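You operate a simulated robot arm through the tools that you are given. There is no shell and no other tool.

You are at the controls of a simulated robot arm. One attempt, no reset.

## Task
Sand the clamped holder with the coarse block, then wet the fine block and polish its top.
Fine: both blocks back, vice opened. Set down upright: red sanding block, blue sanding block. A coat counts when it lies all over at full strength: go over it till it gets no stronger. What is to be rubbed or washed off counts as gone when no trace of it is left.

It is judged by the outcome, as a careful person would: the job done as asked, and still so three seconds after it is handed in. It fails if anything else is knocked over, pushed out of place, dropped, spilled or broken.

## Robot
A 6-joint arm with a two-finger parallel gripper, fixed in place. Base frame: the origin is at the foot of the arm, x ahead of it, y to its left, z up. Readings come in cm, rad, newtons and seconds.
With the tool pointing down near the work surface it reaches from about 14 to 84 cm from the base axis. Its first joint turns from -2.897 to 2.897 rad. Payload 3.91 kg.
The tool frame sits at the grasp point between the pads (the TCP): z along the fingers, y along the line on which they close. The tips reach 3 cm beyond it. The gripper opens to 11 cm. The fingers are 2 cm wide and 1 cm thick; the gripper's body (4.8 by 11.2 cm) begins 5.5 cm behind the TCP.
Orientation is told as [roll, pitch, yaw] about the base's x, y, z axes, in that order, counted from this pose: with the fingers straight down and closing along the base's y, the tool's x points along the base's -x, its y along +y and its z along -z.

## Interface
- The arm moves only by the tool jog_arm. Its argument "commands" is one flat list of numbers, 7 for each row, row after row: the shift along the tool's x, y, z in units of 500 mm (1.0 is 500 mm), then the turn, a rotation vector about the tool's x, y, z in units of 45 degrees (1.0 is 45 degrees), then the opening in per cent of the stroke, from 0 (shut) to 100 (fully open). In form: [x, y, z, ax, ay, az, claw, x, y, z, ax, ay, az, claw, ...]. A call has 1 to 20 rows; each row is the pose to reach, as a shift and turn from the pose commanded when the call began, along the tool's axes at that moment. A call with a number of a shift or a turn outside -1 to 1 is refused whole. A row lasts 0.2 s, in which the tool goes at most 5 cm and 0.15 rad; a call with a longer step from one row to the next is refused whole, and so is a gripper value outside its range. Where a pose cannot be reached the arm comes as near as it can. A force on the tool above 90 N (or 10 N above the force at the start of the call, whichever is more), or a blocked arm, ends the call early, and 0.2 s more pass. Each finger travels about 10.8 cm/s and halts on what it meets, pressing with about 40 N; the grip force reading is that of the motor and also rises with nothing between the fingers. The clock runs only during rows and for 0.2 s after the last one: add rows that repeat a pose to give the fingers time. The reply holds the time, the measured pose of the TCP, the force on the tool along the base axes, the opening and the grip force, in the units named above and with some noise, with the torque about the TCP (base axes, N m) and any sound that the robot's microphone picked up.
- Cameras (640 x 400 px; columns grow to the right, rows downward): "scene" is fixed at [22.03, -50.2, 155.54]; the picture's right is [0.97, 0.23, 0.00], its down [0.21, -0.89, -0.41] and it looks along [-0.09, 0.39, -0.91] (base axes); focal length 214 px, centre (320, 200). "wrist" rides on the gripper at [7.7, 0.7, -11.5] in the tool frame; the picture's right is [-0.09, 1.00, 0.00], its down [-0.80, -0.07, -0.59] and it looks along [-0.59, -0.05, 0.80] (tool axes); focal length 270 px, centre (320, 200). There is no depth. A picture from a camera that has moved, and an enlarged one, comes with that camera's place and axes in the base frame and with its lens.
- snapshot(camera): a new picture of that camera. The clock stands still meanwhile.
- lift_body(by): slides the trunk up (or, below 0, down) by that many cm; the arm rides with it, the base frame stays. It gives what a move gives, with no picture.
- enlarge(camera, box): a new picture of the part [left, top, right, bottom] of that camera's present view, enlarged. The clock stands still meanwhile.
- finish_job(): hands the job in; it is judged then, once.

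Nothing tells you positions but the pictures and the camera data. Unless the task says otherwise, let go and move clear before handing in.

The tools are called after "Emit:" by a JSON object that holds its "fn" and its "kwargs". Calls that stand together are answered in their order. jog_arm: Moves the arm, as the interface text tells. Its arguments: {"type":"object","properties":{"commands":{"type":"array","items":{"type":"number"}}},"required":["commands"]} The other tools are called the same way: lift_body (by) slides the trunk up or down; snapshot (camera) takes a picture; enlarge (camera, box) takes an enlarged picture of a part of a camera's view; finish_job () hands the job in.

At the start:

```text
clock: 0.0
eef_pos: [21.73, -28.52, 129.02]
ee_rot: [-0.001, 0.001, 0.001]
wrist_force: [-0.3, 0.0, 0.2]
torque: [0.01, 0.0, 0.02]
opening: 10.99
finger_force: 0.0
trunk travel left (down, up): [-47.5, 6.5]
```

scene: 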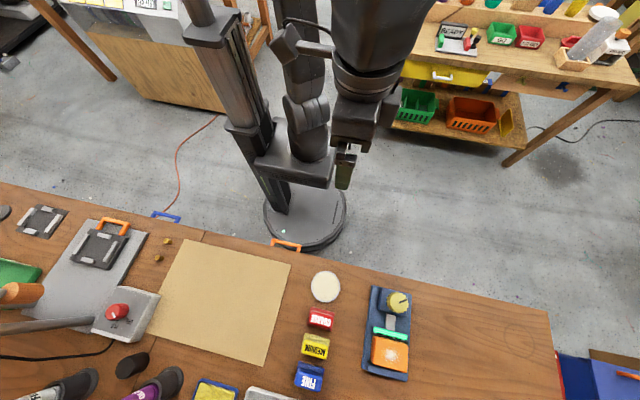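
wrist: 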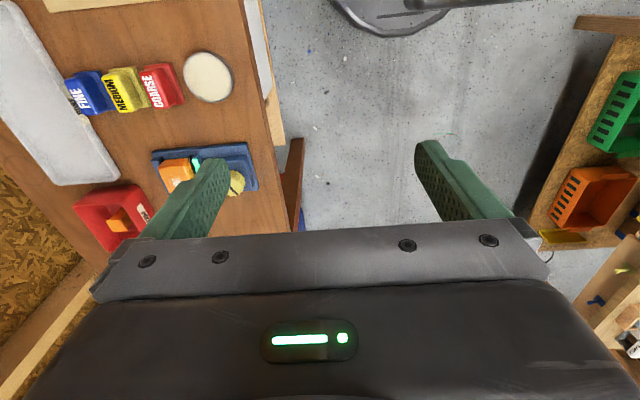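

I see a bench in front of (at -y side of) the arm, with red COARSE, yellow MEDIUM and blue FINE blocks, a white round dish or disc, and a blue vice with an orange/green holder. I'll look closer before moving.

Emit:
{"fn": "enlarge", "kwargs": {"camera": "scene", "box": [280, 240, 440, 400]}}

Emit:
{"fn": "enlarge", "kwargs": {"camera": "scene", "box": [0, 180, 320, 400]}}

Emit:
{"fn": "enlarge", "kwargs": {"camera": "wrist", "box": [0, 20, 320, 220]}}

```text
2.50 times, centred on (360, 320) of scene
camera zoom: at [22.03, -50.2, 155.54], right [0.97, 0.23, 0.0], down [0.21, -0.89, -0.41], along [-0.09, 0.39, -0.91], focal length 536 px, centre (220, -100)
```

zoom: 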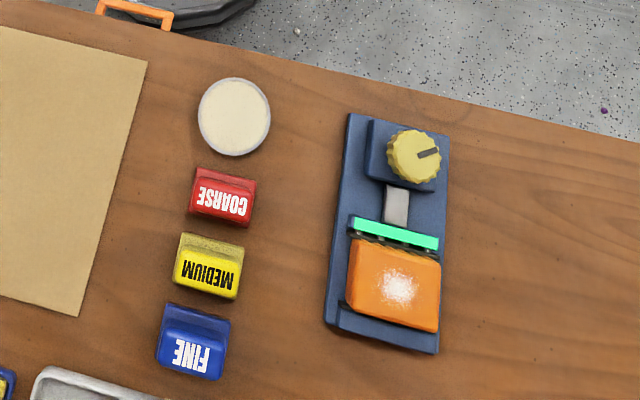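

```text
1.82 times, centred on (160, 290) of scene
camera zoom: at [22.03, -50.2, 155.54], right [0.97, 0.23, 0.0], down [0.21, -0.89, -0.41], along [-0.09, 0.39, -0.91], focal length 390 px, centre (611, 36)
```

zoom: 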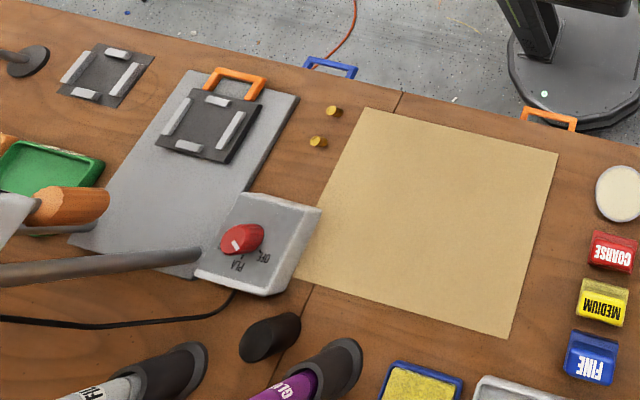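

```text
2.00 times, centred on (160, 120) of wrist
camera zoom: at [14.05, -27.81, 140.42], right [0.09, 1.0, 0.0], down [0.8, -0.07, 0.59], along [0.59, -0.05, -0.8], focal length 541 px, centre (640, 360)
```

zoom: 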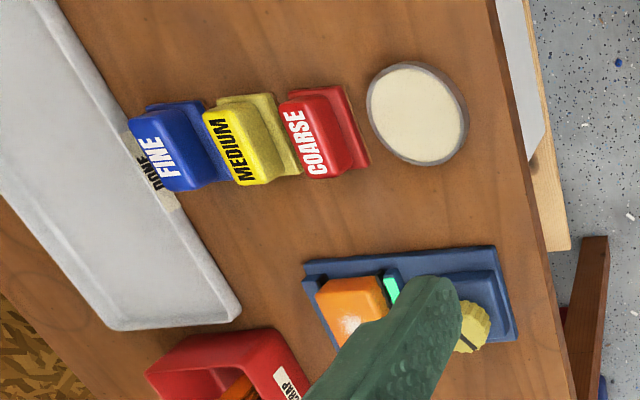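

Emit:
{"fn": "jog_arm", "kwargs": {"commands": [-0.027, -0.02, 0, 0, 0, 0.1667, 100, -0.053, -0.04, 0, 0, 0, 0.3333, 100, -0.08, -0.06, 0, 0, 0, 0.5, 100, -0.107, -0.08, 0, 0, 0, 0.6667, 100, -0.133, -0.1, 0, 0, 0, 0.8333, 100, -0.16, -0.12, 0, 0, 0, 1.0, 100]}}

```text
clock: 1.4
eef_pos: [29.78, -34.49, 128.93]
ee_rot: [-0.001, -0.001, -0.787]
wrist_force: [-0.8, 0.4, 0.7]
torque: [-0.03, 0.0, -0.02]
opening: 11.01
finger_force: 0.1
trunk travel left (down, up): [-47.5, 6.5]
```

The turn worked as expected; now the rest of the turn to yaw -90° so the camera looks toward the bench.

Emit:
{"fn": "jog_arm", "kwargs": {"commands": [0, 0, 0, 0, 0, 0.1667, 100, 0, 0, 0, 0, 0, 0.3333, 100, 0, 0, 0, 0, 0, 0.5, 100, 0, 0, 0, 0, 0, 0.6667, 100, 0, 0, 0, 0, 0, 0.8333, 100, 0, 0, 0, 0, 0, 1.0, 100]}}

Emit:
{"fn": "snapshot", "kwargs": {"camera": "wrist"}}

Emit:
{"fn": "enlarge", "kwargs": {"camera": "wrist", "box": [160, 0, 480, 200]}}

```text
clock: 2.8
eef_pos: [29.73, -34.35, 128.9]
ee_rot: [-0.001, 0.0, -1.571]
wrist_force: [-0.8, -0.4, -0.3]
torque: [0.03, 0.0, -0.04]
opening: 10.98
finger_force: 0.1
trunk travel left (down, up): [-47.5, 6.5]
```

```text
taken
camera wrist: at [30.47, -26.78, 140.35], right [1.0, -0.09, 0.0], down [-0.07, -0.8, 0.59], along [-0.05, -0.59, -0.8], focal length 270 px, centre (320, 200)
```

wrist: 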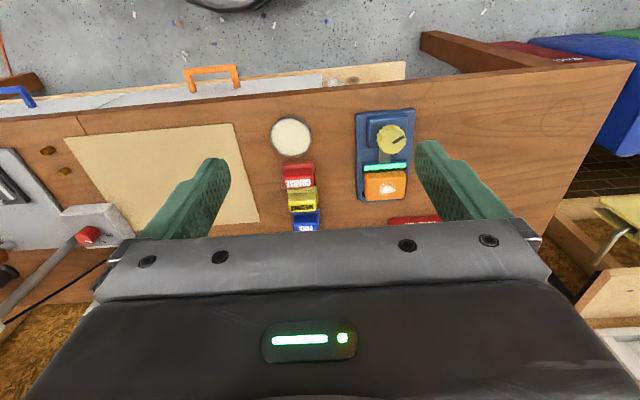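

```text
2.00 times, centred on (320, 100) of wrist
camera zoom: at [30.47, -26.78, 140.35], right [1.0, -0.09, 0.0], down [-0.07, -0.8, 0.59], along [-0.05, -0.59, -0.8], focal length 541 px, centre (320, 400)
```

zoom: 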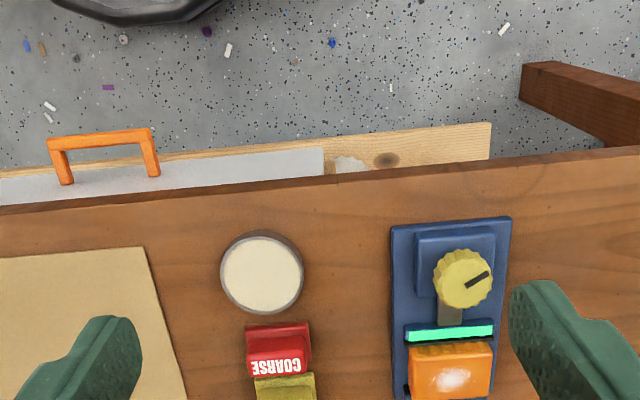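

Emit:
{"fn": "jog_arm", "kwargs": {"commands": [-0.043, 0, 0.067, 0, 0, 0, 100, -0.087, 0, 0.133, 0, 0, 0, 100, -0.13, 0, 0.2, 0, 0, 0, 100, -0.173, 0, 0.267, 0, 0, 0, 100, -0.217, 0, 0.333, 0, 0, 0, 100, -0.26, 0, 0.4, 0, 0, 0, 100]}}

Emit:
{"fn": "snapshot", "kwargs": {"camera": "wrist"}}

Emit:
{"fn": "enlarge", "kwargs": {"camera": "wrist", "box": [160, 0, 480, 200]}}

Emit:
{"fn": "snapshot", "kwargs": {"camera": "scene"}}

```text
clock: 4.2
eef_pos: [30.12, -47.47, 109.0]
ee_rot: [-0.001, 0.001, -1.57]
wrist_force: [-0.2, 0.3, 0.4]
torque: [0.01, -0.02, -0.03]
opening: 11.01
finger_force: 0.0
trunk travel left (down, up): [-47.5, 6.5]
```

```text
taken
camera wrist: at [30.73, -39.67, 120.34], right [1.0, -0.09, 0.0], down [-0.07, -0.8, 0.59], along [-0.05, -0.59, -0.8], focal length 270 px, centre (320, 200)
```

wrist: 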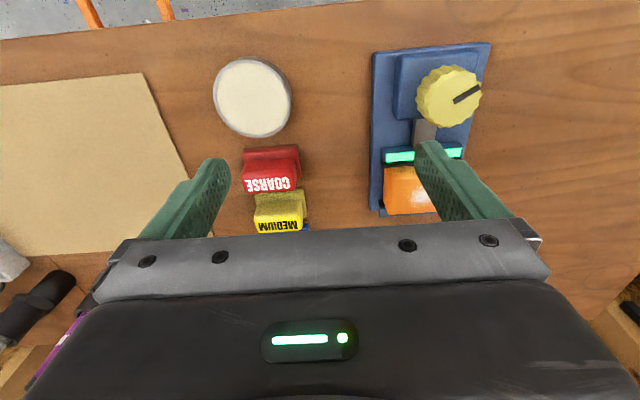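

```text
2.00 times, centred on (320, 100) of wrist
camera zoom: at [30.73, -39.67, 120.34], right [1.0, -0.09, 0.0], down [-0.07, -0.8, 0.59], along [-0.05, -0.59, -0.8], focal length 541 px, centre (320, 400)
```

zoom: 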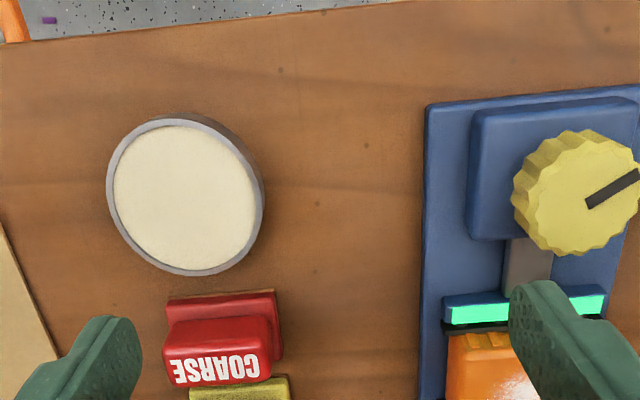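

```text
taken
```

scene: 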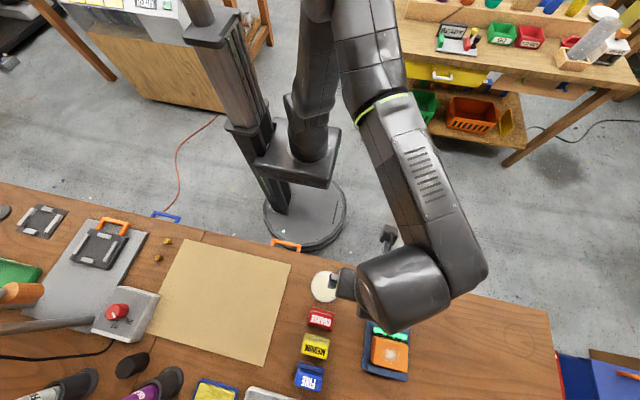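

The round thing looks like a grey pot with a cream pad (a sponge pot). I'll check the other yellow pad in a blue tray and the red block shape.

Emit:
{"fn": "enlarge", "kwargs": {"camera": "scene", "box": [170, 340, 290, 400]}}

Emit:
{"fn": "enlarge", "kwargs": {"camera": "wrist", "box": [200, 40, 320, 240]}}

Emit:
{"fn": "enlarge", "kwargs": {"camera": "wrist", "box": [360, 30, 500, 230]}}

Emit:
{"fn": "enlarge", "kwargs": {"camera": "scene", "box": [290, 300, 410, 400]}}

```text
5.33 times, centred on (230, 370) of scene
camera zoom: at [22.03, -50.2, 155.54], right [0.97, 0.23, 0.0], down [0.21, -0.89, -0.41], along [-0.09, 0.39, -0.91], focal length 1144 px, centre (800, -707)
```

zoom: 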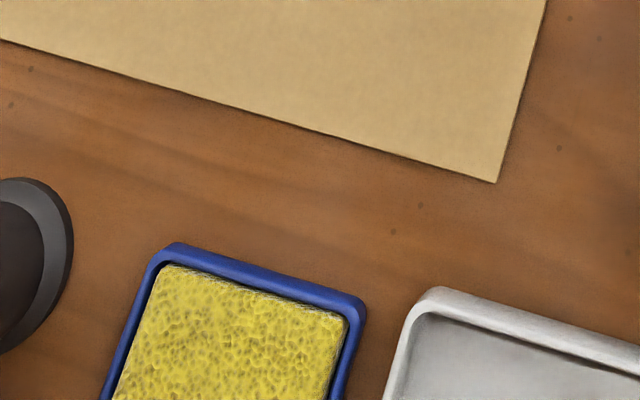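

```text
2.00 times, centred on (260, 140) of wrist
camera zoom: at [30.73, -39.67, 120.34], right [1.0, -0.09, 0.0], down [-0.07, -0.8, 0.59], along [-0.05, -0.59, -0.8], focal length 541 px, centre (440, 320)
```

zoom: 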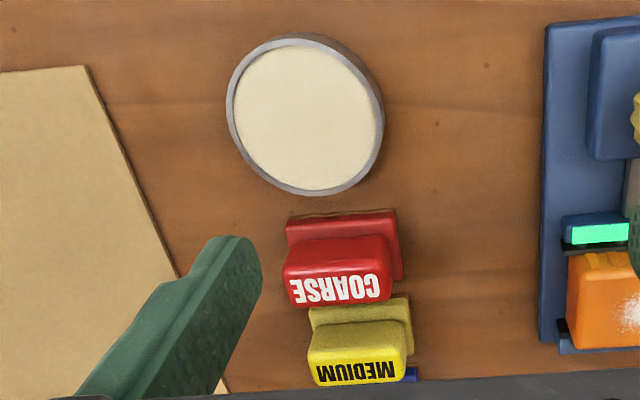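

```text
2.00 times, centred on (430, 130) of wrist
camera zoom: at [30.73, -39.67, 120.34], right [1.0, -0.09, 0.0], down [-0.07, -0.8, 0.59], along [-0.05, -0.59, -0.8], focal length 541 px, centre (100, 340)
```

zoom: 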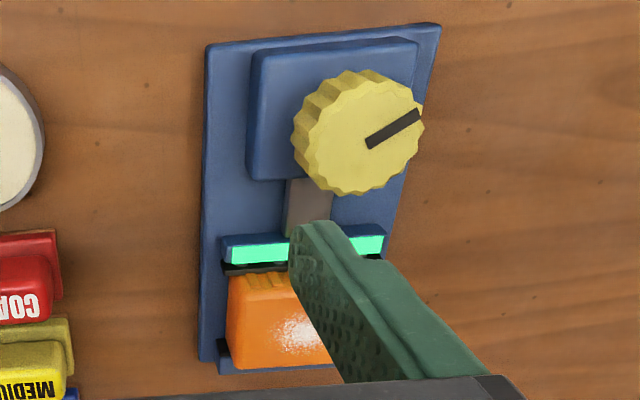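

```text
4.00 times, centred on (350, 350) of scene
camera zoom: at [22.03, -50.2, 155.54], right [0.97, 0.23, 0.0], down [0.21, -0.89, -0.41], along [-0.09, 0.39, -0.91], focal length 858 px, centre (200, -400)
```

zoom: 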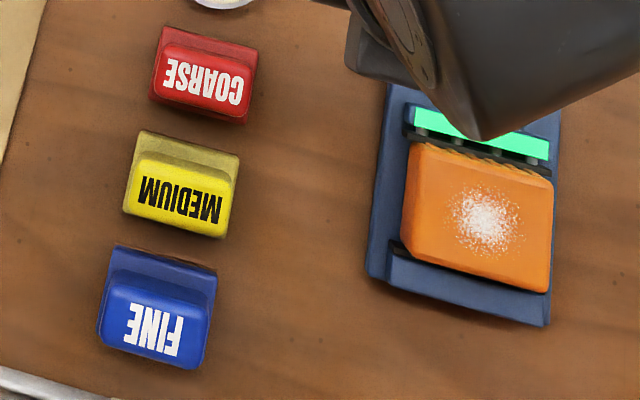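

Emit:
{"fn": "jog_arm", "kwargs": {"commands": [0, 0.076, 0, 0, 0, 0, 100, -0.01, 0.152, 0.01, 0, 0, 0, 100, -0.02, 0.228, 0.02, 0, 0, 0, 100]}}

Emit:
{"fn": "enlarge", "kwargs": {"camera": "wrist", "box": [220, 30, 420, 230]}}

Emit:
{"fn": "snapshot", "kwargs": {"camera": "wrist"}}

```text
clock: 5.0
eef_pos: [41.22, -48.27, 108.07]
ee_rot: [-0.002, -0.001, -1.571]
wrist_force: [0.0, 0.2, 0.3]
torque: [-0.02, 0.0, 0.01]
opening: 10.98
finger_force: 0.1
trunk travel left (down, up): [-47.5, 6.5]
```

```text
2.00 times, centred on (320, 130) of wrist
camera zoom: at [41.92, -40.77, 119.45], right [1.0, -0.09, 0.0], down [-0.07, -0.8, 0.59], along [-0.05, -0.59, -0.8], focal length 541 px, centre (320, 340)
```

zoom: 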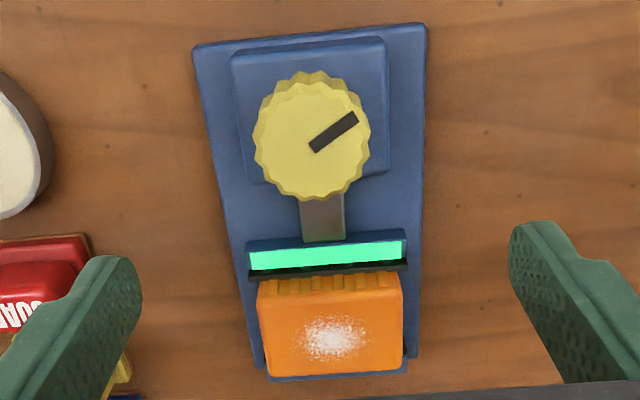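

```text
taken
camera wrist: at [41.92, -40.77, 119.45], right [1.0, -0.09, 0.0], down [-0.07, -0.8, 0.59], along [-0.05, -0.59, -0.8], focal length 270 px, centre (320, 200)
```

wrist: 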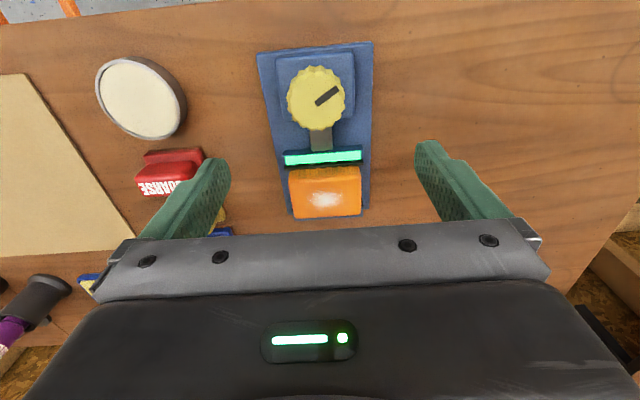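

Emit:
{"fn": "jog_arm", "kwargs": {"commands": [-0.068, 0, 0.04, 0, 0, 0, 100, -0.136, 0, 0.08, 0, 0, 0, 100, -0.204, 0, 0.14, 0, 0, 0, 100]}}

Emit:
{"fn": "enlarge", "kwargs": {"camera": "wrist", "box": [220, 50, 420, 250]}}

Emit:
{"fn": "snapshot", "kwargs": {"camera": "wrist"}}

```text
clock: 5.8
eef_pos: [41.15, -58.75, 100.8]
ee_rot: [-0.001, 0.0, -1.57]
wrist_force: [-0.9, 0.6, 0.0]
torque: [0.0, -0.01, 0.01]
opening: 11.02
finger_force: 0.0
trunk travel left (down, up): [-47.5, 6.5]
```

```text
2.00 times, centred on (320, 150) of wrist
camera zoom: at [41.86, -51.01, 112.32], right [1.0, -0.09, 0.0], down [-0.07, -0.8, 0.59], along [-0.05, -0.59, -0.8], focal length 541 px, centre (320, 300)
```

zoom: 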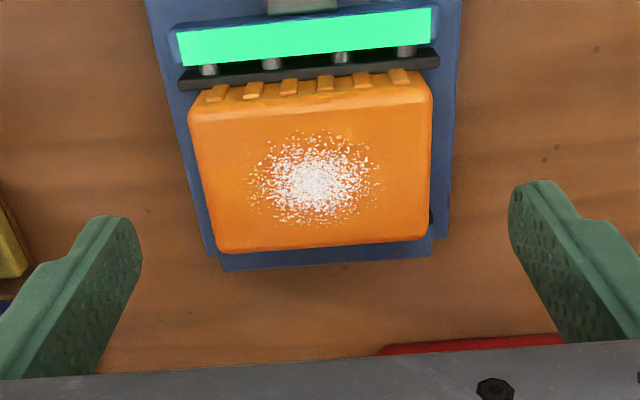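

```text
taken
camera wrist: at [41.86, -51.01, 112.32], right [1.0, -0.09, 0.0], down [-0.07, -0.8, 0.59], along [-0.05, -0.59, -0.8], focal length 270 px, centre (320, 200)
```

wrist: 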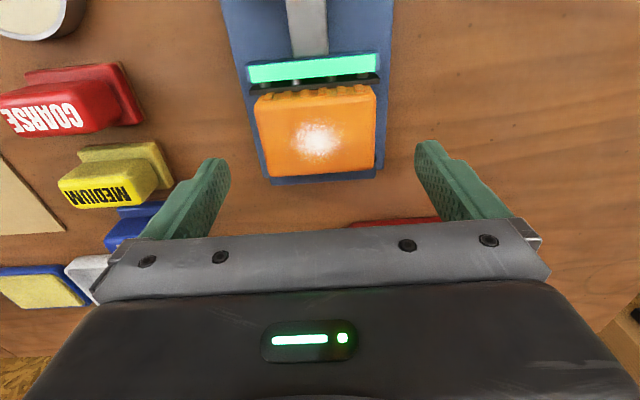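

Emit:
{"fn": "jog_arm", "kwargs": {"commands": [0, 0, -0.08, 0, 0, 0, 100, 0, -0.09, -0.08, 0, 0, 0, 100, 0, -0.18, -0.08, 0, 0, 0, 100, 0, -0.27, -0.06, 0, 0, 0, 100, 0, -0.345, -0.04, 0, 0, 0, 100]}}

Emit:
{"fn": "enlarge", "kwargs": {"camera": "wrist", "box": [220, 50, 420, 250]}}

Emit:
{"fn": "snapshot", "kwargs": {"camera": "wrist"}}

```text
clock: 7.0
eef_pos: [23.82, -58.55, 102.8]
ee_rot: [0.0, -0.001, -1.568]
wrist_force: [-0.5, -0.7, -0.5]
torque: [0.02, 0.01, 0.04]
opening: 10.97
finger_force: 0.1
trunk travel left (down, up): [-47.5, 6.5]
```

```text
2.00 times, centred on (320, 150) of wrist
camera zoom: at [24.5, -50.88, 114.3], right [1.0, -0.09, 0.0], down [-0.07, -0.8, 0.59], along [-0.05, -0.59, -0.8], focal length 541 px, centre (320, 300)
```

zoom: 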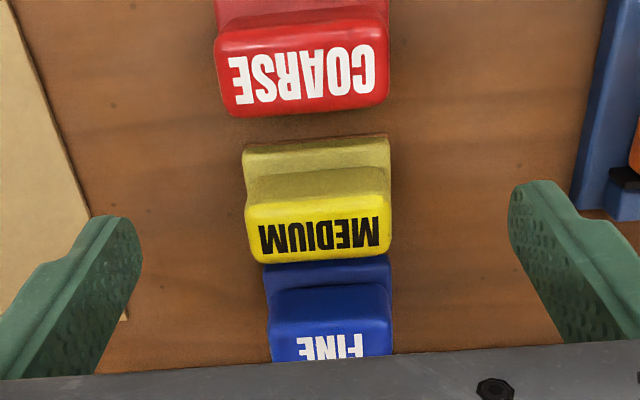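

```text
taken
camera wrist: at [24.5, -50.88, 114.3], right [1.0, -0.09, 0.0], down [-0.07, -0.8, 0.59], along [-0.05, -0.59, -0.8], focal length 270 px, centre (320, 200)
```

wrist: 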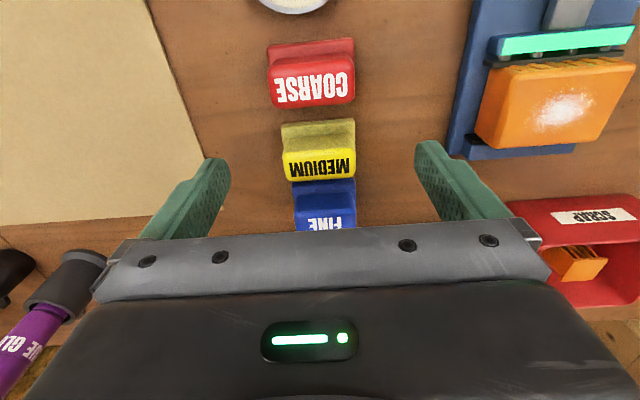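

Emit:
{"fn": "jog_arm", "kwargs": {"commands": [0.052, -0.004, 0, 0, 0, 0, 100, 0.052, -0.004, 0.06, 0, 0, 0, 100, 0.052, -0.004, 0.12, 0, 0, 0, 100, 0.052, -0.004, 0.17, 0, 0, 0, 100]}}

Emit:
{"fn": "snapshot", "kwargs": {"camera": "wrist"}}

Emit:
{"fn": "enlarge", "kwargs": {"camera": "wrist", "box": [220, 80, 420, 240]}}

```text
clock: 8.0
eef_pos: [23.71, -56.27, 94.4]
ee_rot: [0.0, 0.0, -1.571]
wrist_force: [-1.0, 0.3, 0.0]
torque: [-0.02, -0.01, -0.02]
opening: 11.03
finger_force: 0.1
trunk travel left (down, up): [-47.5, 6.5]
```

```text
taken
camera wrist: at [24.34, -48.56, 105.81], right [1.0, -0.09, 0.0], down [-0.07, -0.8, 0.59], along [-0.05, -0.59, -0.8], focal length 270 px, centre (320, 200)
```

wrist: 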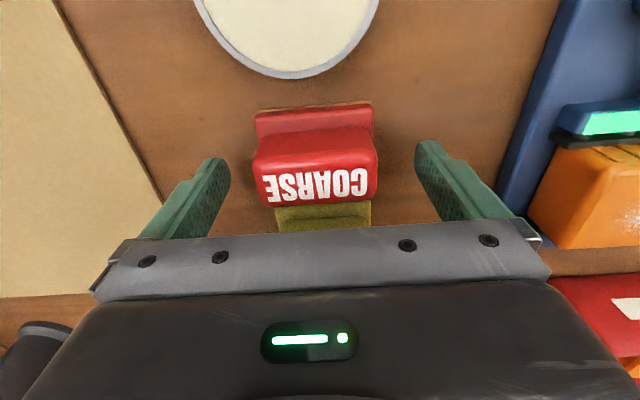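

```text
2.50 times, centred on (320, 160) of wrist
camera zoom: at [24.34, -48.56, 105.81], right [1.0, -0.09, 0.0], down [-0.07, -0.8, 0.59], along [-0.05, -0.59, -0.8], focal length 676 px, centre (320, 300)
```

zoom: 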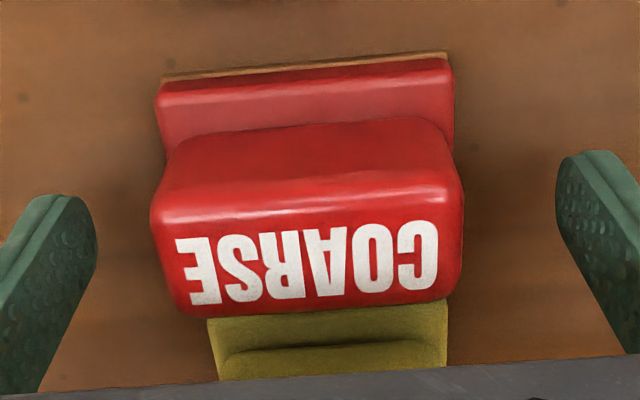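

Emit:
{"fn": "jog_arm", "kwargs": {"commands": [0.008, -0.003, 0.009, 0, 0, 0, 100, 0.008, -0.003, 0.018, 0, 0, 0, 100, 0.008, -0.003, 0.026, 0, 0, 0, 100, 0.008, -0.003, 0.026, 0, 0, 0, 100]}}

```text
clock: 9.0
eef_pos: [23.52, -55.72, 93.15]
ee_rot: [0.002, 0.0, -1.571]
wrist_force: [0.7, 0.2, -0.8]
torque: [0.02, 0.02, 0.0]
opening: 10.99
finger_force: 0.0
trunk travel left (down, up): [-47.5, 6.5]
```

No contact with the bench yet and the fingers straddle the red block; I close on it now.

Emit:
{"fn": "jog_arm", "kwargs": {"commands": [0, 0, 0, 0, 0, 0, 75, 0, 0, 0, 0, 0, 0, 50, 0, 0, 0, 0, 0, 0, 30, 0, 0, 0, 0, 0, 0, 30, 0, 0, 0, 0, 0, 0, 30]}}

Emit:
{"fn": "enlarge", "kwargs": {"camera": "wrist", "box": [220, 80, 420, 240]}}

```text
clock: 10.2
eef_pos: [23.57, -55.79, 93.03]
ee_rot: [0.0, 0.0, -1.569]
wrist_force: [-0.4, -0.2, 0.3]
torque: [-0.02, 0.01, -0.01]
opening: 6.5
finger_force: 40.0
trunk travel left (down, up): [-47.5, 6.5]
```

```text
2.50 times, centred on (320, 160) of wrist
camera zoom: at [24.18, -48.07, 104.57], right [1.0, -0.09, 0.0], down [-0.07, -0.8, 0.59], along [-0.05, -0.59, -0.8], focal length 676 px, centre (320, 300)
```

zoom: 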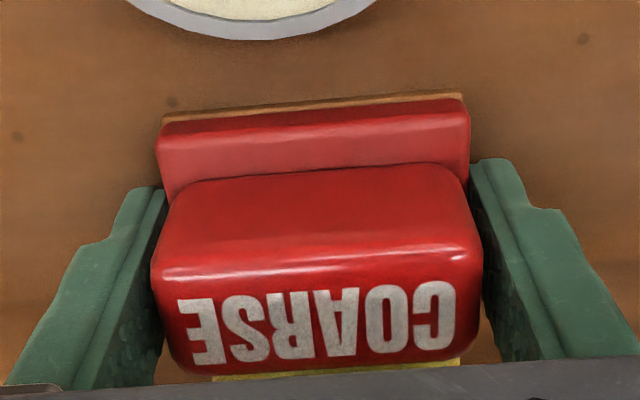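

Gripped at 6.5 cm width. Lifting straight up.

Emit:
{"fn": "jog_arm", "kwargs": {"commands": [0, 0, -0.02, 0, 0, 0, 30, 0, 0, -0.06, 0, 0, 0, 30, 0, 0, -0.11, 0, 0, 0, 30, 0, 0, -0.16, 0, 0, 0, 30, 0, 0, -0.2, 0, 0, 0, 30]}}

Emit:
{"fn": "snapshot", "kwargs": {"camera": "wrist"}}

Emit:
{"fn": "enlarge", "kwargs": {"camera": "scene", "box": [280, 260, 440, 400]}}

```text
clock: 11.4
eef_pos: [23.55, -55.6, 103.1]
ee_rot: [-0.001, -0.002, -1.569]
wrist_force: [0.2, -0.2, -0.8]
torque: [0.01, -0.01, -0.02]
opening: 6.48
finger_force: 40.4
trunk travel left (down, up): [-47.5, 6.5]
```

```text
taken
camera wrist: at [24.15, -48.02, 114.53], right [1.0, -0.09, 0.0], down [-0.07, -0.8, 0.59], along [-0.05, -0.59, -0.8], focal length 270 px, centre (320, 200)
```

wrist: 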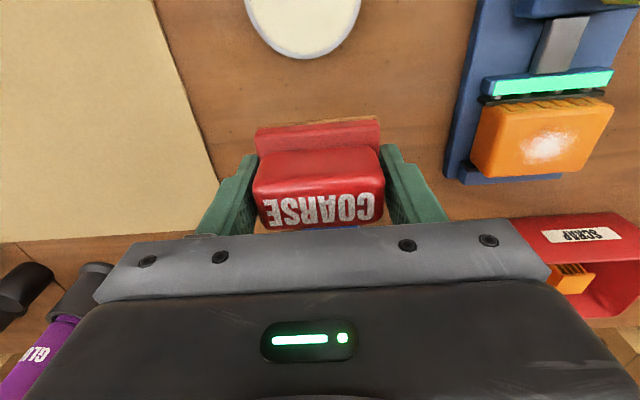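

```text
2.86 times, centred on (360, 330) of scene
camera zoom: at [22.03, -50.2, 155.54], right [0.97, 0.23, 0.0], down [0.21, -0.89, -0.41], along [-0.09, 0.39, -0.91], focal length 613 px, centre (206, -171)
```

zoom: 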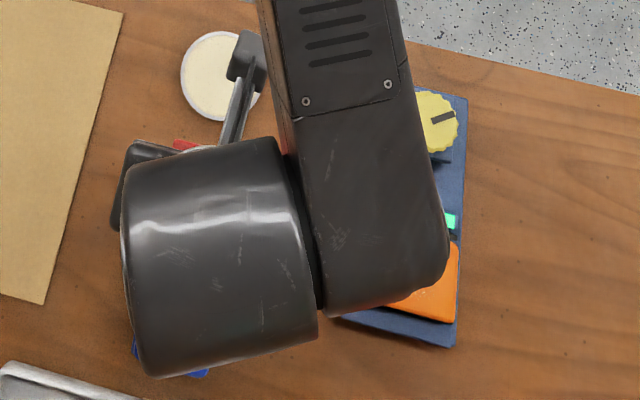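

Emit:
{"fn": "jog_arm", "kwargs": {"commands": [-0.013, 0.07, -0.02, 0, 0, 0, 30, -0.026, 0.14, -0.02, 0, 0, 0, 30, -0.038, 0.21, -0.02, 0, 0, 0, 30, -0.051, 0.28, -0.02, 0, 0, 0, 30, -0.062, 0.353, -0.02, 0, 0, 0, 30, -0.062, 0.353, -0.02, 0, 0, 0, 30]}}

Emit:
{"fn": "snapshot", "kwargs": {"camera": "wrist"}}

```text
clock: 12.8
eef_pos: [41.3, -58.93, 104.18]
ee_rot: [-0.001, -0.001, -1.571]
wrist_force: [0.0, 0.3, -0.1]
torque: [0.01, -0.01, -0.01]
opening: 6.5
finger_force: 40.3
trunk travel left (down, up): [-47.5, 6.5]
```

```text
taken
camera wrist: at [42.0, -51.22, 115.66], right [1.0, -0.09, 0.0], down [-0.07, -0.8, 0.59], along [-0.05, -0.59, -0.8], focal length 270 px, centre (320, 200)
```

wrist: 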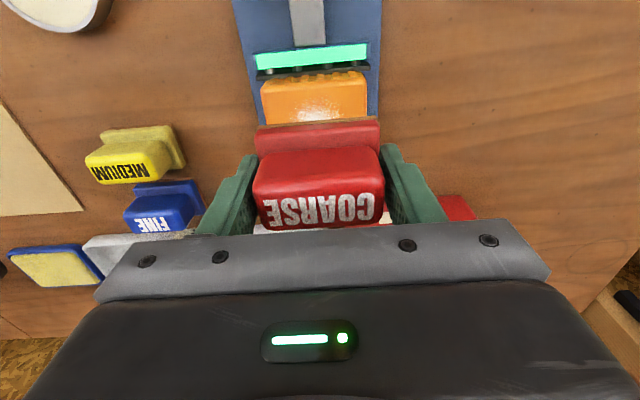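

Emit:
{"fn": "jog_arm", "kwargs": {"commands": [0, 0, 0.025, 0, 0, 0, 30, 0, 0, 0.05, 0, 0, 0, 30, 0, 0, 0.064, 0, 0, 0, 30]}}

Emit:
{"fn": "snapshot", "kwargs": {"camera": "wrist"}}

```text
clock: 13.6
eef_pos: [41.36, -58.91, 100.9]
ee_rot: [0.0, -0.001, -1.571]
wrist_force: [0.6, 0.4, -0.1]
torque: [0.06, 0.01, -0.01]
opening: 6.49
finger_force: 40.0
trunk travel left (down, up): [-47.5, 6.5]
```

```text
taken
camera wrist: at [41.97, -51.16, 112.38], right [1.0, -0.09, 0.0], down [-0.07, -0.8, 0.59], along [-0.05, -0.59, -0.8], focal length 270 px, centre (320, 200)
```

wrist: 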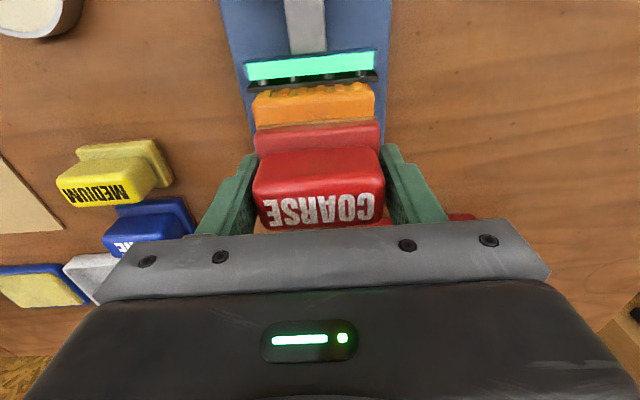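

Emit:
{"fn": "jog_arm", "kwargs": {"commands": [0, 0, 0.004, 0, 0, 0, 30, 0, 0, 0.008, 0, 0, 0, 30, 0, 0, 0.012, 0, 0, 0, 30]}}

```text
clock: 14.4
eef_pos: [41.27, -58.8, 100.48]
ee_rot: [0.001, 0.001, -1.57]
wrist_force: [0.0, 0.4, -0.2]
torque: [0.0, 0.01, -0.02]
opening: 6.51
finger_force: 40.1
trunk travel left (down, up): [-47.5, 6.5]
```

No contact yet; continuing down in small steps.

Emit:
{"fn": "jog_arm", "kwargs": {"commands": [0, 0, 0.004, 0, 0, 0, 30, 0, 0, 0.008, 0, 0, 0, 30, 0, 0, 0.012, 0, 0, 0, 30]}}

```text
clock: 15.2
eef_pos: [41.35, -58.86, 99.71]
ee_rot: [-0.001, 0.001, -1.572]
wrist_force: [-1.0, 0.6, -0.8]
torque: [-0.01, 0.01, -0.03]
opening: 6.5
finger_force: 39.9
trunk travel left (down, up): [-47.5, 6.5]
```

Emit:
{"fn": "jog_arm", "kwargs": {"commands": [0, 0, 0.003, 0, 0, 0, 30, 0, 0, 0.006, 0, 0, 0, 30, 0, 0, 0.008, 0, 0, 0, 30]}}

Emit:
{"fn": "enlarge", "kwargs": {"camera": "wrist", "box": [220, 50, 420, 250]}}

```text
clock: 16.0
eef_pos: [41.25, -58.8, 99.47]
ee_rot: [-0.001, 0.0, -1.571]
wrist_force: [0.5, -0.2, -0.9]
torque: [-0.02, 0.05, -0.03]
opening: 6.5
finger_force: 40.0
trunk travel left (down, up): [-47.5, 6.5]
```

```text
2.00 times, centred on (320, 150) of wrist
camera zoom: at [41.91, -51.11, 110.86], right [1.0, -0.09, 0.0], down [-0.07, -0.8, 0.59], along [-0.05, -0.59, -0.8], focal length 541 px, centre (320, 300)
```

zoom: 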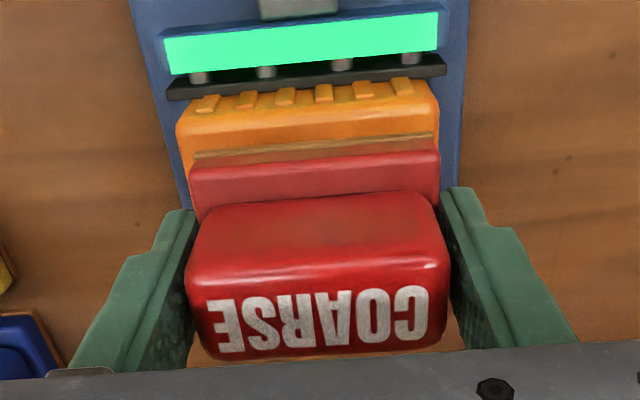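

Emit:
{"fn": "jog_arm", "kwargs": {"commands": [0, 0, 0.003, 0, 0, 0, 30, 0, 0, 0.006, 0, 0, 0, 30, 0, 0, 0.008, 0, 0, 0, 30]}}

```text
clock: 16.8
eef_pos: [41.33, -58.62, 98.89]
ee_rot: [0.001, -0.001, -1.572]
wrist_force: [0.0, -0.5, -1.0]
torque: [-0.01, 0.02, 0.0]
opening: 6.5
finger_force: 39.6
trunk travel left (down, up): [-47.5, 6.5]
```

Emit:
{"fn": "jog_arm", "kwargs": {"commands": [0, 0, 0.002, 0, 0, 0, 30, 0, 0, 0.004, 0, 0, 0, 30, 0, 0, 0.006, 0, 0, 0, 30]}}

Emit:
{"fn": "enlarge", "kwargs": {"camera": "wrist", "box": [220, 50, 420, 250]}}

```text
clock: 17.6
eef_pos: [41.26, -58.74, 98.67]
ee_rot: [0.001, 0.002, -1.57]
wrist_force: [0.6, -0.2, -1.3]
torque: [0.02, 0.01, -0.02]
opening: 6.5
finger_force: 40.0
trunk travel left (down, up): [-47.5, 6.5]
```

```text
2.00 times, centred on (320, 150) of wrist
camera zoom: at [41.91, -51.09, 110.1], right [1.0, -0.09, 0.0], down [-0.07, -0.8, 0.59], along [-0.05, -0.59, -0.8], focal length 541 px, centre (320, 300)
```

zoom: 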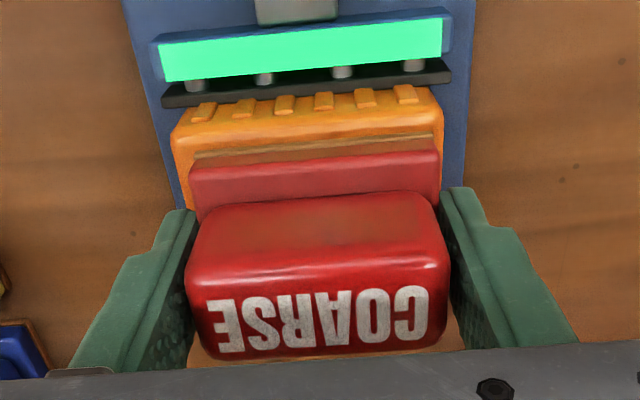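

Emit:
{"fn": "jog_arm", "kwargs": {"commands": [0, 0, 0.002, 0, 0, 0, 30, 0, 0, 0.004, 0, 0, 0, 30, 0, 0, 0.006, 0, 0, 0, 30]}}

```text
clock: 18.4
eef_pos: [41.35, -58.7, 98.25]
ee_rot: [0.0, -0.001, -1.571]
wrist_force: [0.1, 0.5, -0.4]
torque: [0.01, -0.05, 0.05]
opening: 6.5
finger_force: 39.7
trunk travel left (down, up): [-47.5, 6.5]
```

Emit:
{"fn": "jog_arm", "kwargs": {"commands": [0, 0, 0.002, 0, 0, 0, 30, 0, 0, 0.004, 0, 0, 0, 30, 0, 0, 0.006, 0, 0, 0, 30]}}

Emit:
{"fn": "enlarge", "kwargs": {"camera": "wrist", "box": [220, 50, 420, 250]}}

```text
clock: 19.2
eef_pos: [41.18, -58.7, 98.29]
ee_rot: [0.002, -0.002, -1.57]
wrist_force: [2.8, -0.8, 7.4]
torque: [0.05, 0.0, 0.0]
opening: 6.49
finger_force: 40.1
trunk travel left (down, up): [-47.5, 6.5]
```

```text
2.00 times, centred on (320, 150) of wrist
camera zoom: at [41.89, -51.01, 109.65], right [1.0, -0.09, 0.0], down [-0.07, -0.8, 0.6], along [-0.05, -0.59, -0.8], focal length 541 px, centre (320, 300)
```

zoom: 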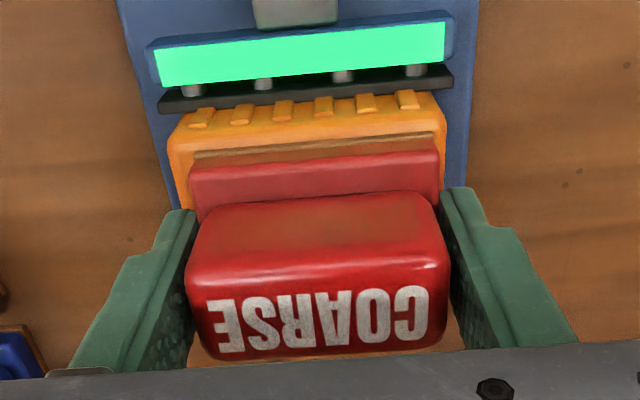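

Contact: the sole touches the holder top at TCP z≈98.2 with about 7 N. Now sanding with light strokes over the whole top.

Emit:
{"fn": "jog_arm", "kwargs": {"commands": [0, 0.02, 0.002, 0, 0, 0, 30, 0, 0.036, 0.002, 0, 0, 0, 30, 0, 0, 0.002, 0, 0, 0, 30, 0, -0.036, 0.002, 0, 0, 0, 30, 0, 0, 0.002, 0, 0, 0, 30, 0.01, 0.036, 0.002, 0, 0, 0, 30, 0.01, 0, 0.002, 0, 0, 0, 30, 0.01, -0.036, 0.002, 0, 0, 0, 30, -0.01, -0.036, 0.002, 0, 0, 0, 30, -0.01, 0, 0.002, 0, 0, 0, 30, -0.01, 0.036, 0.002, 0, 0, 0, 30, -0.024, 0.036, 0.002, 0, 0, 0, 30, -0.024, 0, 0.002, 0, 0, 0, 30, -0.024, -0.036, 0.002, 0, 0, 0, 30, 0, -0.036, 0.002, 0, 0, 0, 30, 0, 0, 0.002, 0, 0, 0, 30]}}

Emit:
{"fn": "enlarge", "kwargs": {"camera": "wrist", "box": [220, 50, 420, 250]}}

```text
clock: 22.6
eef_pos: [41.07, -58.61, 98.14]
ee_rot: [0.001, 0.001, -1.571]
wrist_force: [-2.4, -2.6, 14.2]
torque: [-0.04, 0.02, -0.02]
opening: 6.48
finger_force: 40.1
trunk travel left (down, up): [-47.5, 6.5]
```

```text
2.00 times, centred on (320, 150) of wrist
camera zoom: at [41.73, -51.0, 109.51], right [1.0, -0.09, 0.0], down [-0.07, -0.8, 0.59], along [-0.05, -0.59, -0.8], focal length 541 px, centre (320, 300)
```

zoom: 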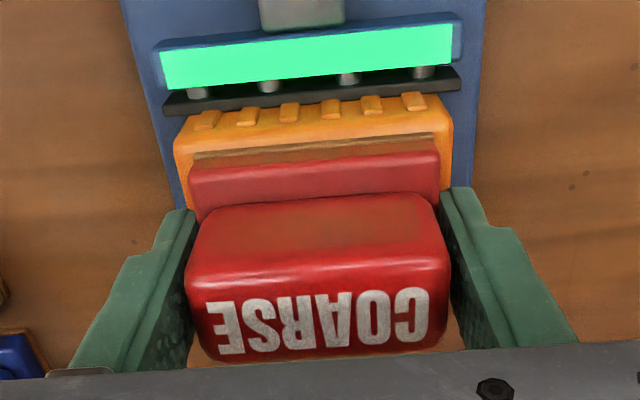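

Emit:
{"fn": "jog_arm", "kwargs": {"commands": [0, 0, -0.04, 0, 0, 0, 30, -0.04, 0, -0.1, 0, 0, 0, 30, -0.1, 0, -0.16, 0, 0, 0, 30, -0.1, 0, -0.16, 0, 0, 0, 30]}}

Emit:
{"fn": "snapshot", "kwargs": {"camera": "wrist"}}

Emit:
{"fn": "enlarge", "kwargs": {"camera": "wrist", "box": [240, 0, 400, 160]}}

```text
clock: 23.6
eef_pos: [41.14, -63.73, 106.15]
ee_rot: [0.0, 0.0, -1.569]
wrist_force: [-0.2, 0.9, 0.2]
torque: [0.01, 0.0, 0.01]
opening: 6.51
finger_force: 39.8
trunk travel left (down, up): [-47.5, 6.5]
```

```text
taken
camera wrist: at [41.76, -56.02, 117.51], right [1.0, -0.09, 0.0], down [-0.07, -0.8, 0.59], along [-0.05, -0.59, -0.8], focal length 270 px, centre (320, 200)
```

wrist: 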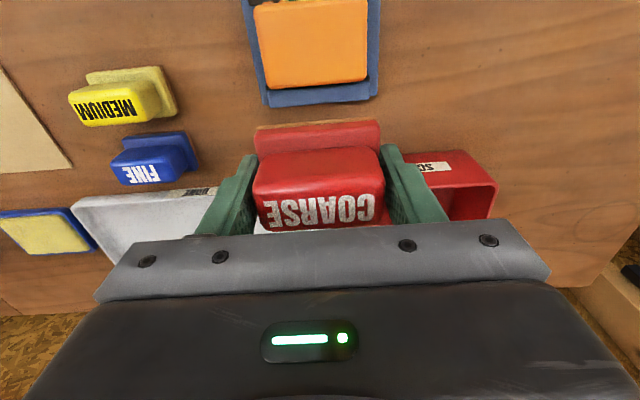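

```text
2.50 times, centred on (320, 80) of wrist
camera zoom: at [41.76, -56.02, 117.51], right [1.0, -0.09, 0.0], down [-0.07, -0.8, 0.59], along [-0.05, -0.59, -0.8], focal length 676 px, centre (320, 500)
```

zoom: 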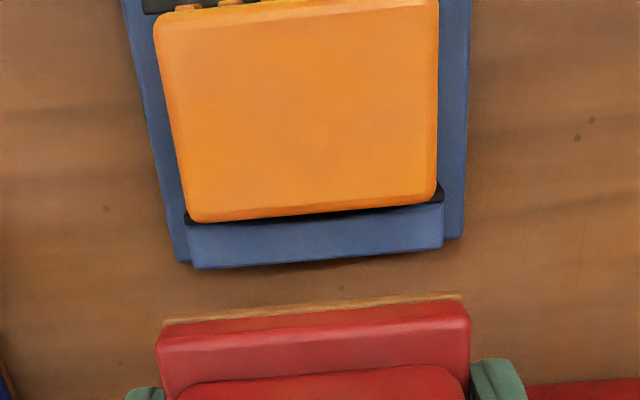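

The white speckle is gone. I'll give a second full pass to compare whether the sanded finish still changes.

Emit:
{"fn": "jog_arm", "kwargs": {"commands": [0.06, 0, 0.08, 0, 0, 0, 30, 0.1, 0, 0.14, 0, 0, 0, 30, 0.1, 0, 0.156, 0, 0, 0, 30, 0.1, 0, 0.16, 0, 0, 0, 30, 0.112, 0.04, 0.16, 0, 0, 0, 30, 0.112, 0, 0.16, 0, 0, 0, 30, 0.112, -0.04, 0.16, 0, 0, 0, 30, 0.098, -0.04, 0.16, 0, 0, 0, 30, 0.098, 0, 0.16, 0, 0, 0, 30, 0.098, 0.04, 0.16, 0, 0, 0, 30, 0.084, 0.04, 0.16, 0, 0, 0, 30, 0.084, 0, 0.16, 0, 0, 0, 30, 0.084, -0.04, 0.16, 0, 0, 0, 30, 0.07, -0.04, 0.16, 0, 0, 0, 30, 0.07, 0, 0.16, 0, 0, 0, 30, 0.07, 0.04, 0.16, 0, 0, 0, 30, 0.1, 0, 0.16, 0, 0, 0, 30, 0.1, 0, 0.12, 0, 0, 0, 30, 0.06, 0, 0.04, 0, 0, 0, 30, 0, 0, 0, 0, 0, 0, 30]}}

Emit:
{"fn": "enlarge", "kwargs": {"camera": "wrist", "box": [240, 0, 400, 160]}}

```text
clock: 27.8
eef_pos: [41.15, -63.92, 105.9]
ee_rot: [0.001, 0.003, -1.571]
wrist_force: [-0.2, 0.2, -0.9]
torque: [0.01, -0.02, 0.01]
opening: 6.51
finger_force: 40.1
trunk travel left (down, up): [-47.5, 6.5]
```

```text
2.50 times, centred on (320, 80) of wrist
camera zoom: at [41.88, -56.16, 117.39], right [1.0, -0.09, 0.0], down [-0.07, -0.8, 0.59], along [-0.05, -0.59, -0.8], focal length 676 px, centre (320, 500)
```

zoom: 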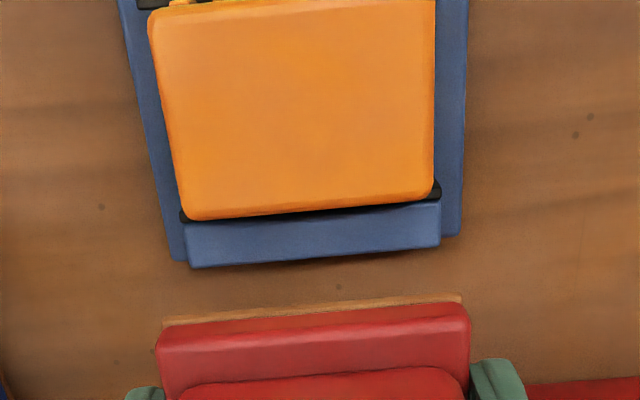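

Sanding is even, with no further change. I carry the red block back to exactly where it was picked up.

Emit:
{"fn": "jog_arm", "kwargs": {"commands": [0.03, -0.07, 0, 0, 0, 0, 30, 0.06, -0.14, 0, 0, 0, 0, 30, 0.09, -0.21, 0, 0, 0, 0, 30, 0.12, -0.28, 0, 0, 0, 0, 30, 0.162, -0.353, 0, 0, 0, 0, 30, 0.162, -0.353, 0.07, 0, 0, 0, 30, 0.162, -0.353, 0.14, 0, 0, 0, 30, 0.162, -0.353, 0.2, 0, 0, 0, 30, 0.162, -0.353, 0.23, 0, 0, 0, 30, 0.162, -0.353, 0.242, 0, 0, 0, 30]}}

Emit:
{"fn": "snapshot", "kwargs": {"camera": "wrist"}}

```text
clock: 30.0
eef_pos: [23.65, -55.54, 93.83]
ee_rot: [0.001, 0.001, -1.571]
wrist_force: [0.2, 0.7, -1.5]
torque: [-0.02, 0.02, 0.02]
opening: 6.53
finger_force: 39.5
trunk travel left (down, up): [-47.5, 6.5]
```

```text
taken
camera wrist: at [24.24, -47.94, 105.28], right [1.0, -0.09, 0.0], down [-0.07, -0.8, 0.59], along [-0.05, -0.59, -0.8], focal length 270 px, centre (320, 200)
```

wrist: 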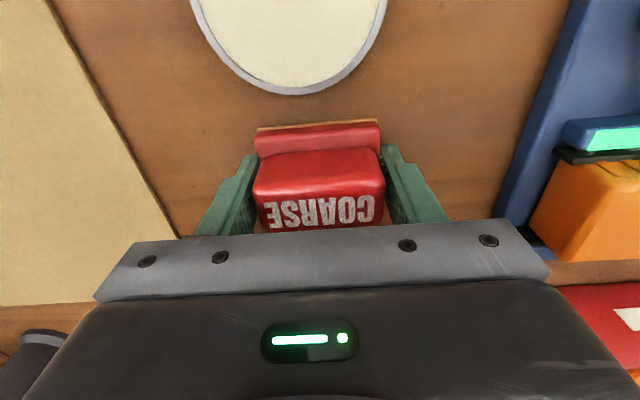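

Just above the bench; lowering the last few millimetres while watching force.

Emit:
{"fn": "jog_arm", "kwargs": {"commands": [0, 0, 0.005, 0, 0, 0, 30, 0, 0, 0.01, 0, 0, 0, 30, 0, 0, 0.014, 0, 0, 0, 30]}}

```text
clock: 30.8
eef_pos: [23.54, -55.75, 93.16]
ee_rot: [-0.002, 0.001, -1.57]
wrist_force: [1.2, -0.3, -0.5]
torque: [0.0, 0.0, 0.0]
opening: 6.5
finger_force: 39.3
trunk travel left (down, up): [-47.5, 6.5]
```

Emit:
{"fn": "jog_arm", "kwargs": {"commands": [0, 0, 0.002, 0, 0, 0, 30, 0, 0, 0.003, 0, 0, 0, 30]}}

```text
clock: 31.4
eef_pos: [23.59, -55.66, 93.15]
ee_rot: [0.0, 0.0, -1.571]
wrist_force: [-0.7, -1.2, 2.4]
torque: [-0.06, -0.02, -0.04]
opening: 6.51
finger_force: 40.1
trunk travel left (down, up): [-47.5, 6.5]
```

The sole is on the bench (about 2–3 N). Releasing and rising.

Emit:
{"fn": "jog_arm", "kwargs": {"commands": [0, 0, 0, 0, 0, 0, 70, 0, 0, 0, 0, 0, 0, 95, 0, 0, 0, 0, 0, 0, 95, 0, 0, -0.06, 0, 0, 0, 95, 0, 0, -0.14, 0, 0, 0, 95, 0, 0, -0.2, 0, 0, 0, 95]}}

Emit:
{"fn": "snapshot", "kwargs": {"camera": "wrist"}}

Emit:
{"fn": "enlarge", "kwargs": {"camera": "wrist", "box": [220, 50, 420, 250]}}

```text
clock: 32.8
eef_pos: [23.46, -55.58, 103.1]
ee_rot: [0.001, -0.001, -1.571]
wrist_force: [-0.2, 0.0, 0.3]
torque: [0.01, 0.03, 0.01]
opening: 10.46
finger_force: 0.0
trunk travel left (down, up): [-47.5, 6.5]
```

```text
taken
camera wrist: at [24.25, -47.94, 114.59], right [1.0, -0.09, 0.0], down [-0.07, -0.8, 0.59], along [-0.05, -0.59, -0.8], focal length 270 px, centre (320, 200)
```

wrist: 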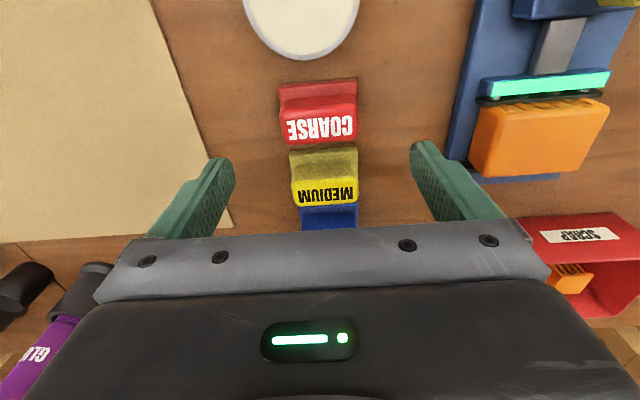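

```text
2.00 times, centred on (320, 150) of wrist
camera zoom: at [24.25, -47.94, 114.59], right [1.0, -0.09, 0.0], down [-0.07, -0.8, 0.59], along [-0.05, -0.59, -0.8], focal length 541 px, centre (320, 300)
```

zoom: 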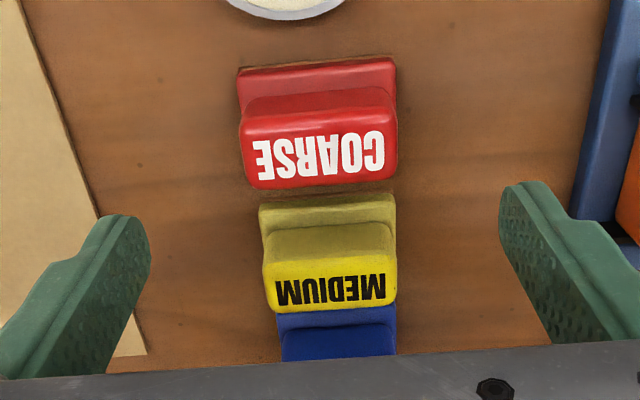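

Red is back upright. Now over the blue block.

Emit:
{"fn": "jog_arm", "kwargs": {"commands": [-0.08, 0, 0, 0, 0, 0, 95, -0.16, 0, 0, 0, 0, 0, 95, -0.24, 0.004, 0.06, 0, 0, 0, 95, -0.25, 0.004, 0.12, 0, 0, 0, 95, -0.25, 0.004, 0.15, 0, 0, 0, 95]}}

Emit:
{"fn": "snapshot", "kwargs": {"camera": "wrist"}}

Emit:
{"fn": "enlarge", "kwargs": {"camera": "wrist", "box": [220, 80, 420, 240]}}

```text
clock: 34.0
eef_pos: [23.67, -68.32, 95.57]
ee_rot: [0.0, -0.001, -1.571]
wrist_force: [-0.7, 0.1, -0.2]
torque: [-0.02, 0.03, 0.0]
opening: 10.47
finger_force: 0.1
trunk travel left (down, up): [-47.5, 6.5]
```

```text
taken
camera wrist: at [24.45, -60.64, 107.09], right [1.0, -0.09, 0.0], down [-0.07, -0.8, 0.59], along [-0.05, -0.59, -0.8], focal length 270 px, centre (320, 200)
```

wrist: 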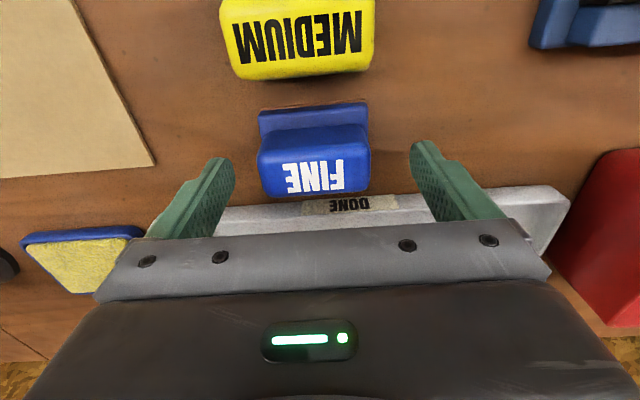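

```text
2.50 times, centred on (320, 160) of wrist
camera zoom: at [24.45, -60.64, 107.09], right [1.0, -0.09, 0.0], down [-0.07, -0.8, 0.59], along [-0.05, -0.59, -0.8], focal length 676 px, centre (320, 300)
```

zoom: 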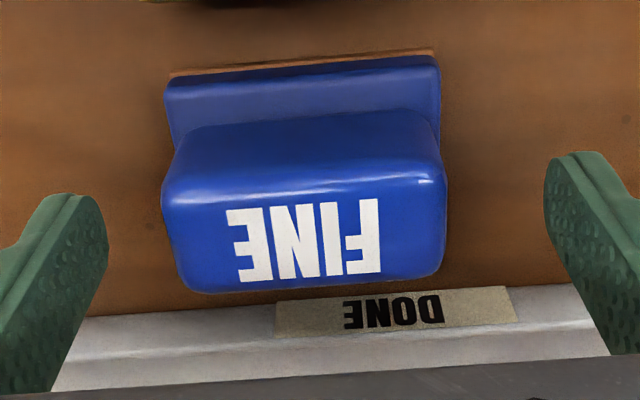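

Emit:
{"fn": "jog_arm", "kwargs": {"commands": [0.002, -0.002, 0.02, 0, 0, 0, 95, 0.002, -0.002, 0.035, 0, 0, 0, 95, 0.002, -0.002, 0.049, 0, 0, 0, 95, 0.002, -0.002, 0.049, 0, 0, 0, 95]}}

```text
clock: 35.0
eef_pos: [23.72, -67.98, 93.11]
ee_rot: [0.0, 0.0, -1.57]
wrist_force: [-0.2, -1.1, -0.2]
torque: [0.02, 0.0, 0.01]
opening: 10.46
finger_force: 0.1
trunk travel left (down, up): [-47.5, 6.5]
```

Emit:
{"fn": "jog_arm", "kwargs": {"commands": [0, 0, 0, 0, 0, 0, 75, 0, 0, 0, 0, 0, 0, 50, 0, 0, 0, 0, 0, 0, 30, 0, 0, 0, 0, 0, 0, 30, 0, 0, 0, 0, 0, 0, 30]}}

Emit:
{"fn": "enlarge", "kwargs": {"camera": "wrist", "box": [220, 80, 420, 240]}}

```text
clock: 36.2
eef_pos: [23.8, -68.18, 93.17]
ee_rot: [-0.001, -0.002, -1.57]
wrist_force: [0.1, -0.3, 0.3]
torque: [0.04, -0.06, -0.03]
opening: 6.51
finger_force: 39.4
trunk travel left (down, up): [-47.5, 6.5]
```

```text
2.50 times, centred on (320, 160) of wrist
camera zoom: at [24.42, -60.39, 104.53], right [1.0, -0.09, 0.0], down [-0.07, -0.8, 0.59], along [-0.05, -0.59, -0.8], focal length 676 px, centre (320, 300)
```

zoom: 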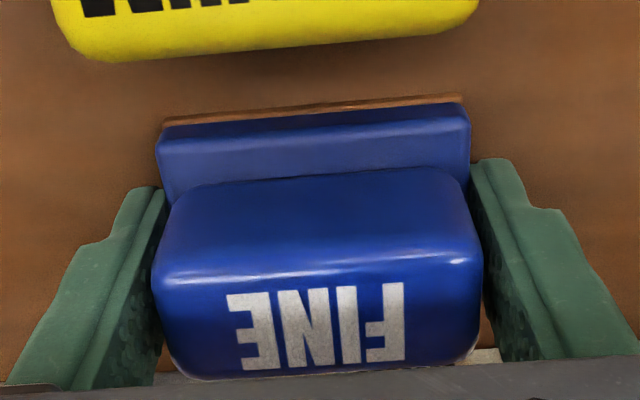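

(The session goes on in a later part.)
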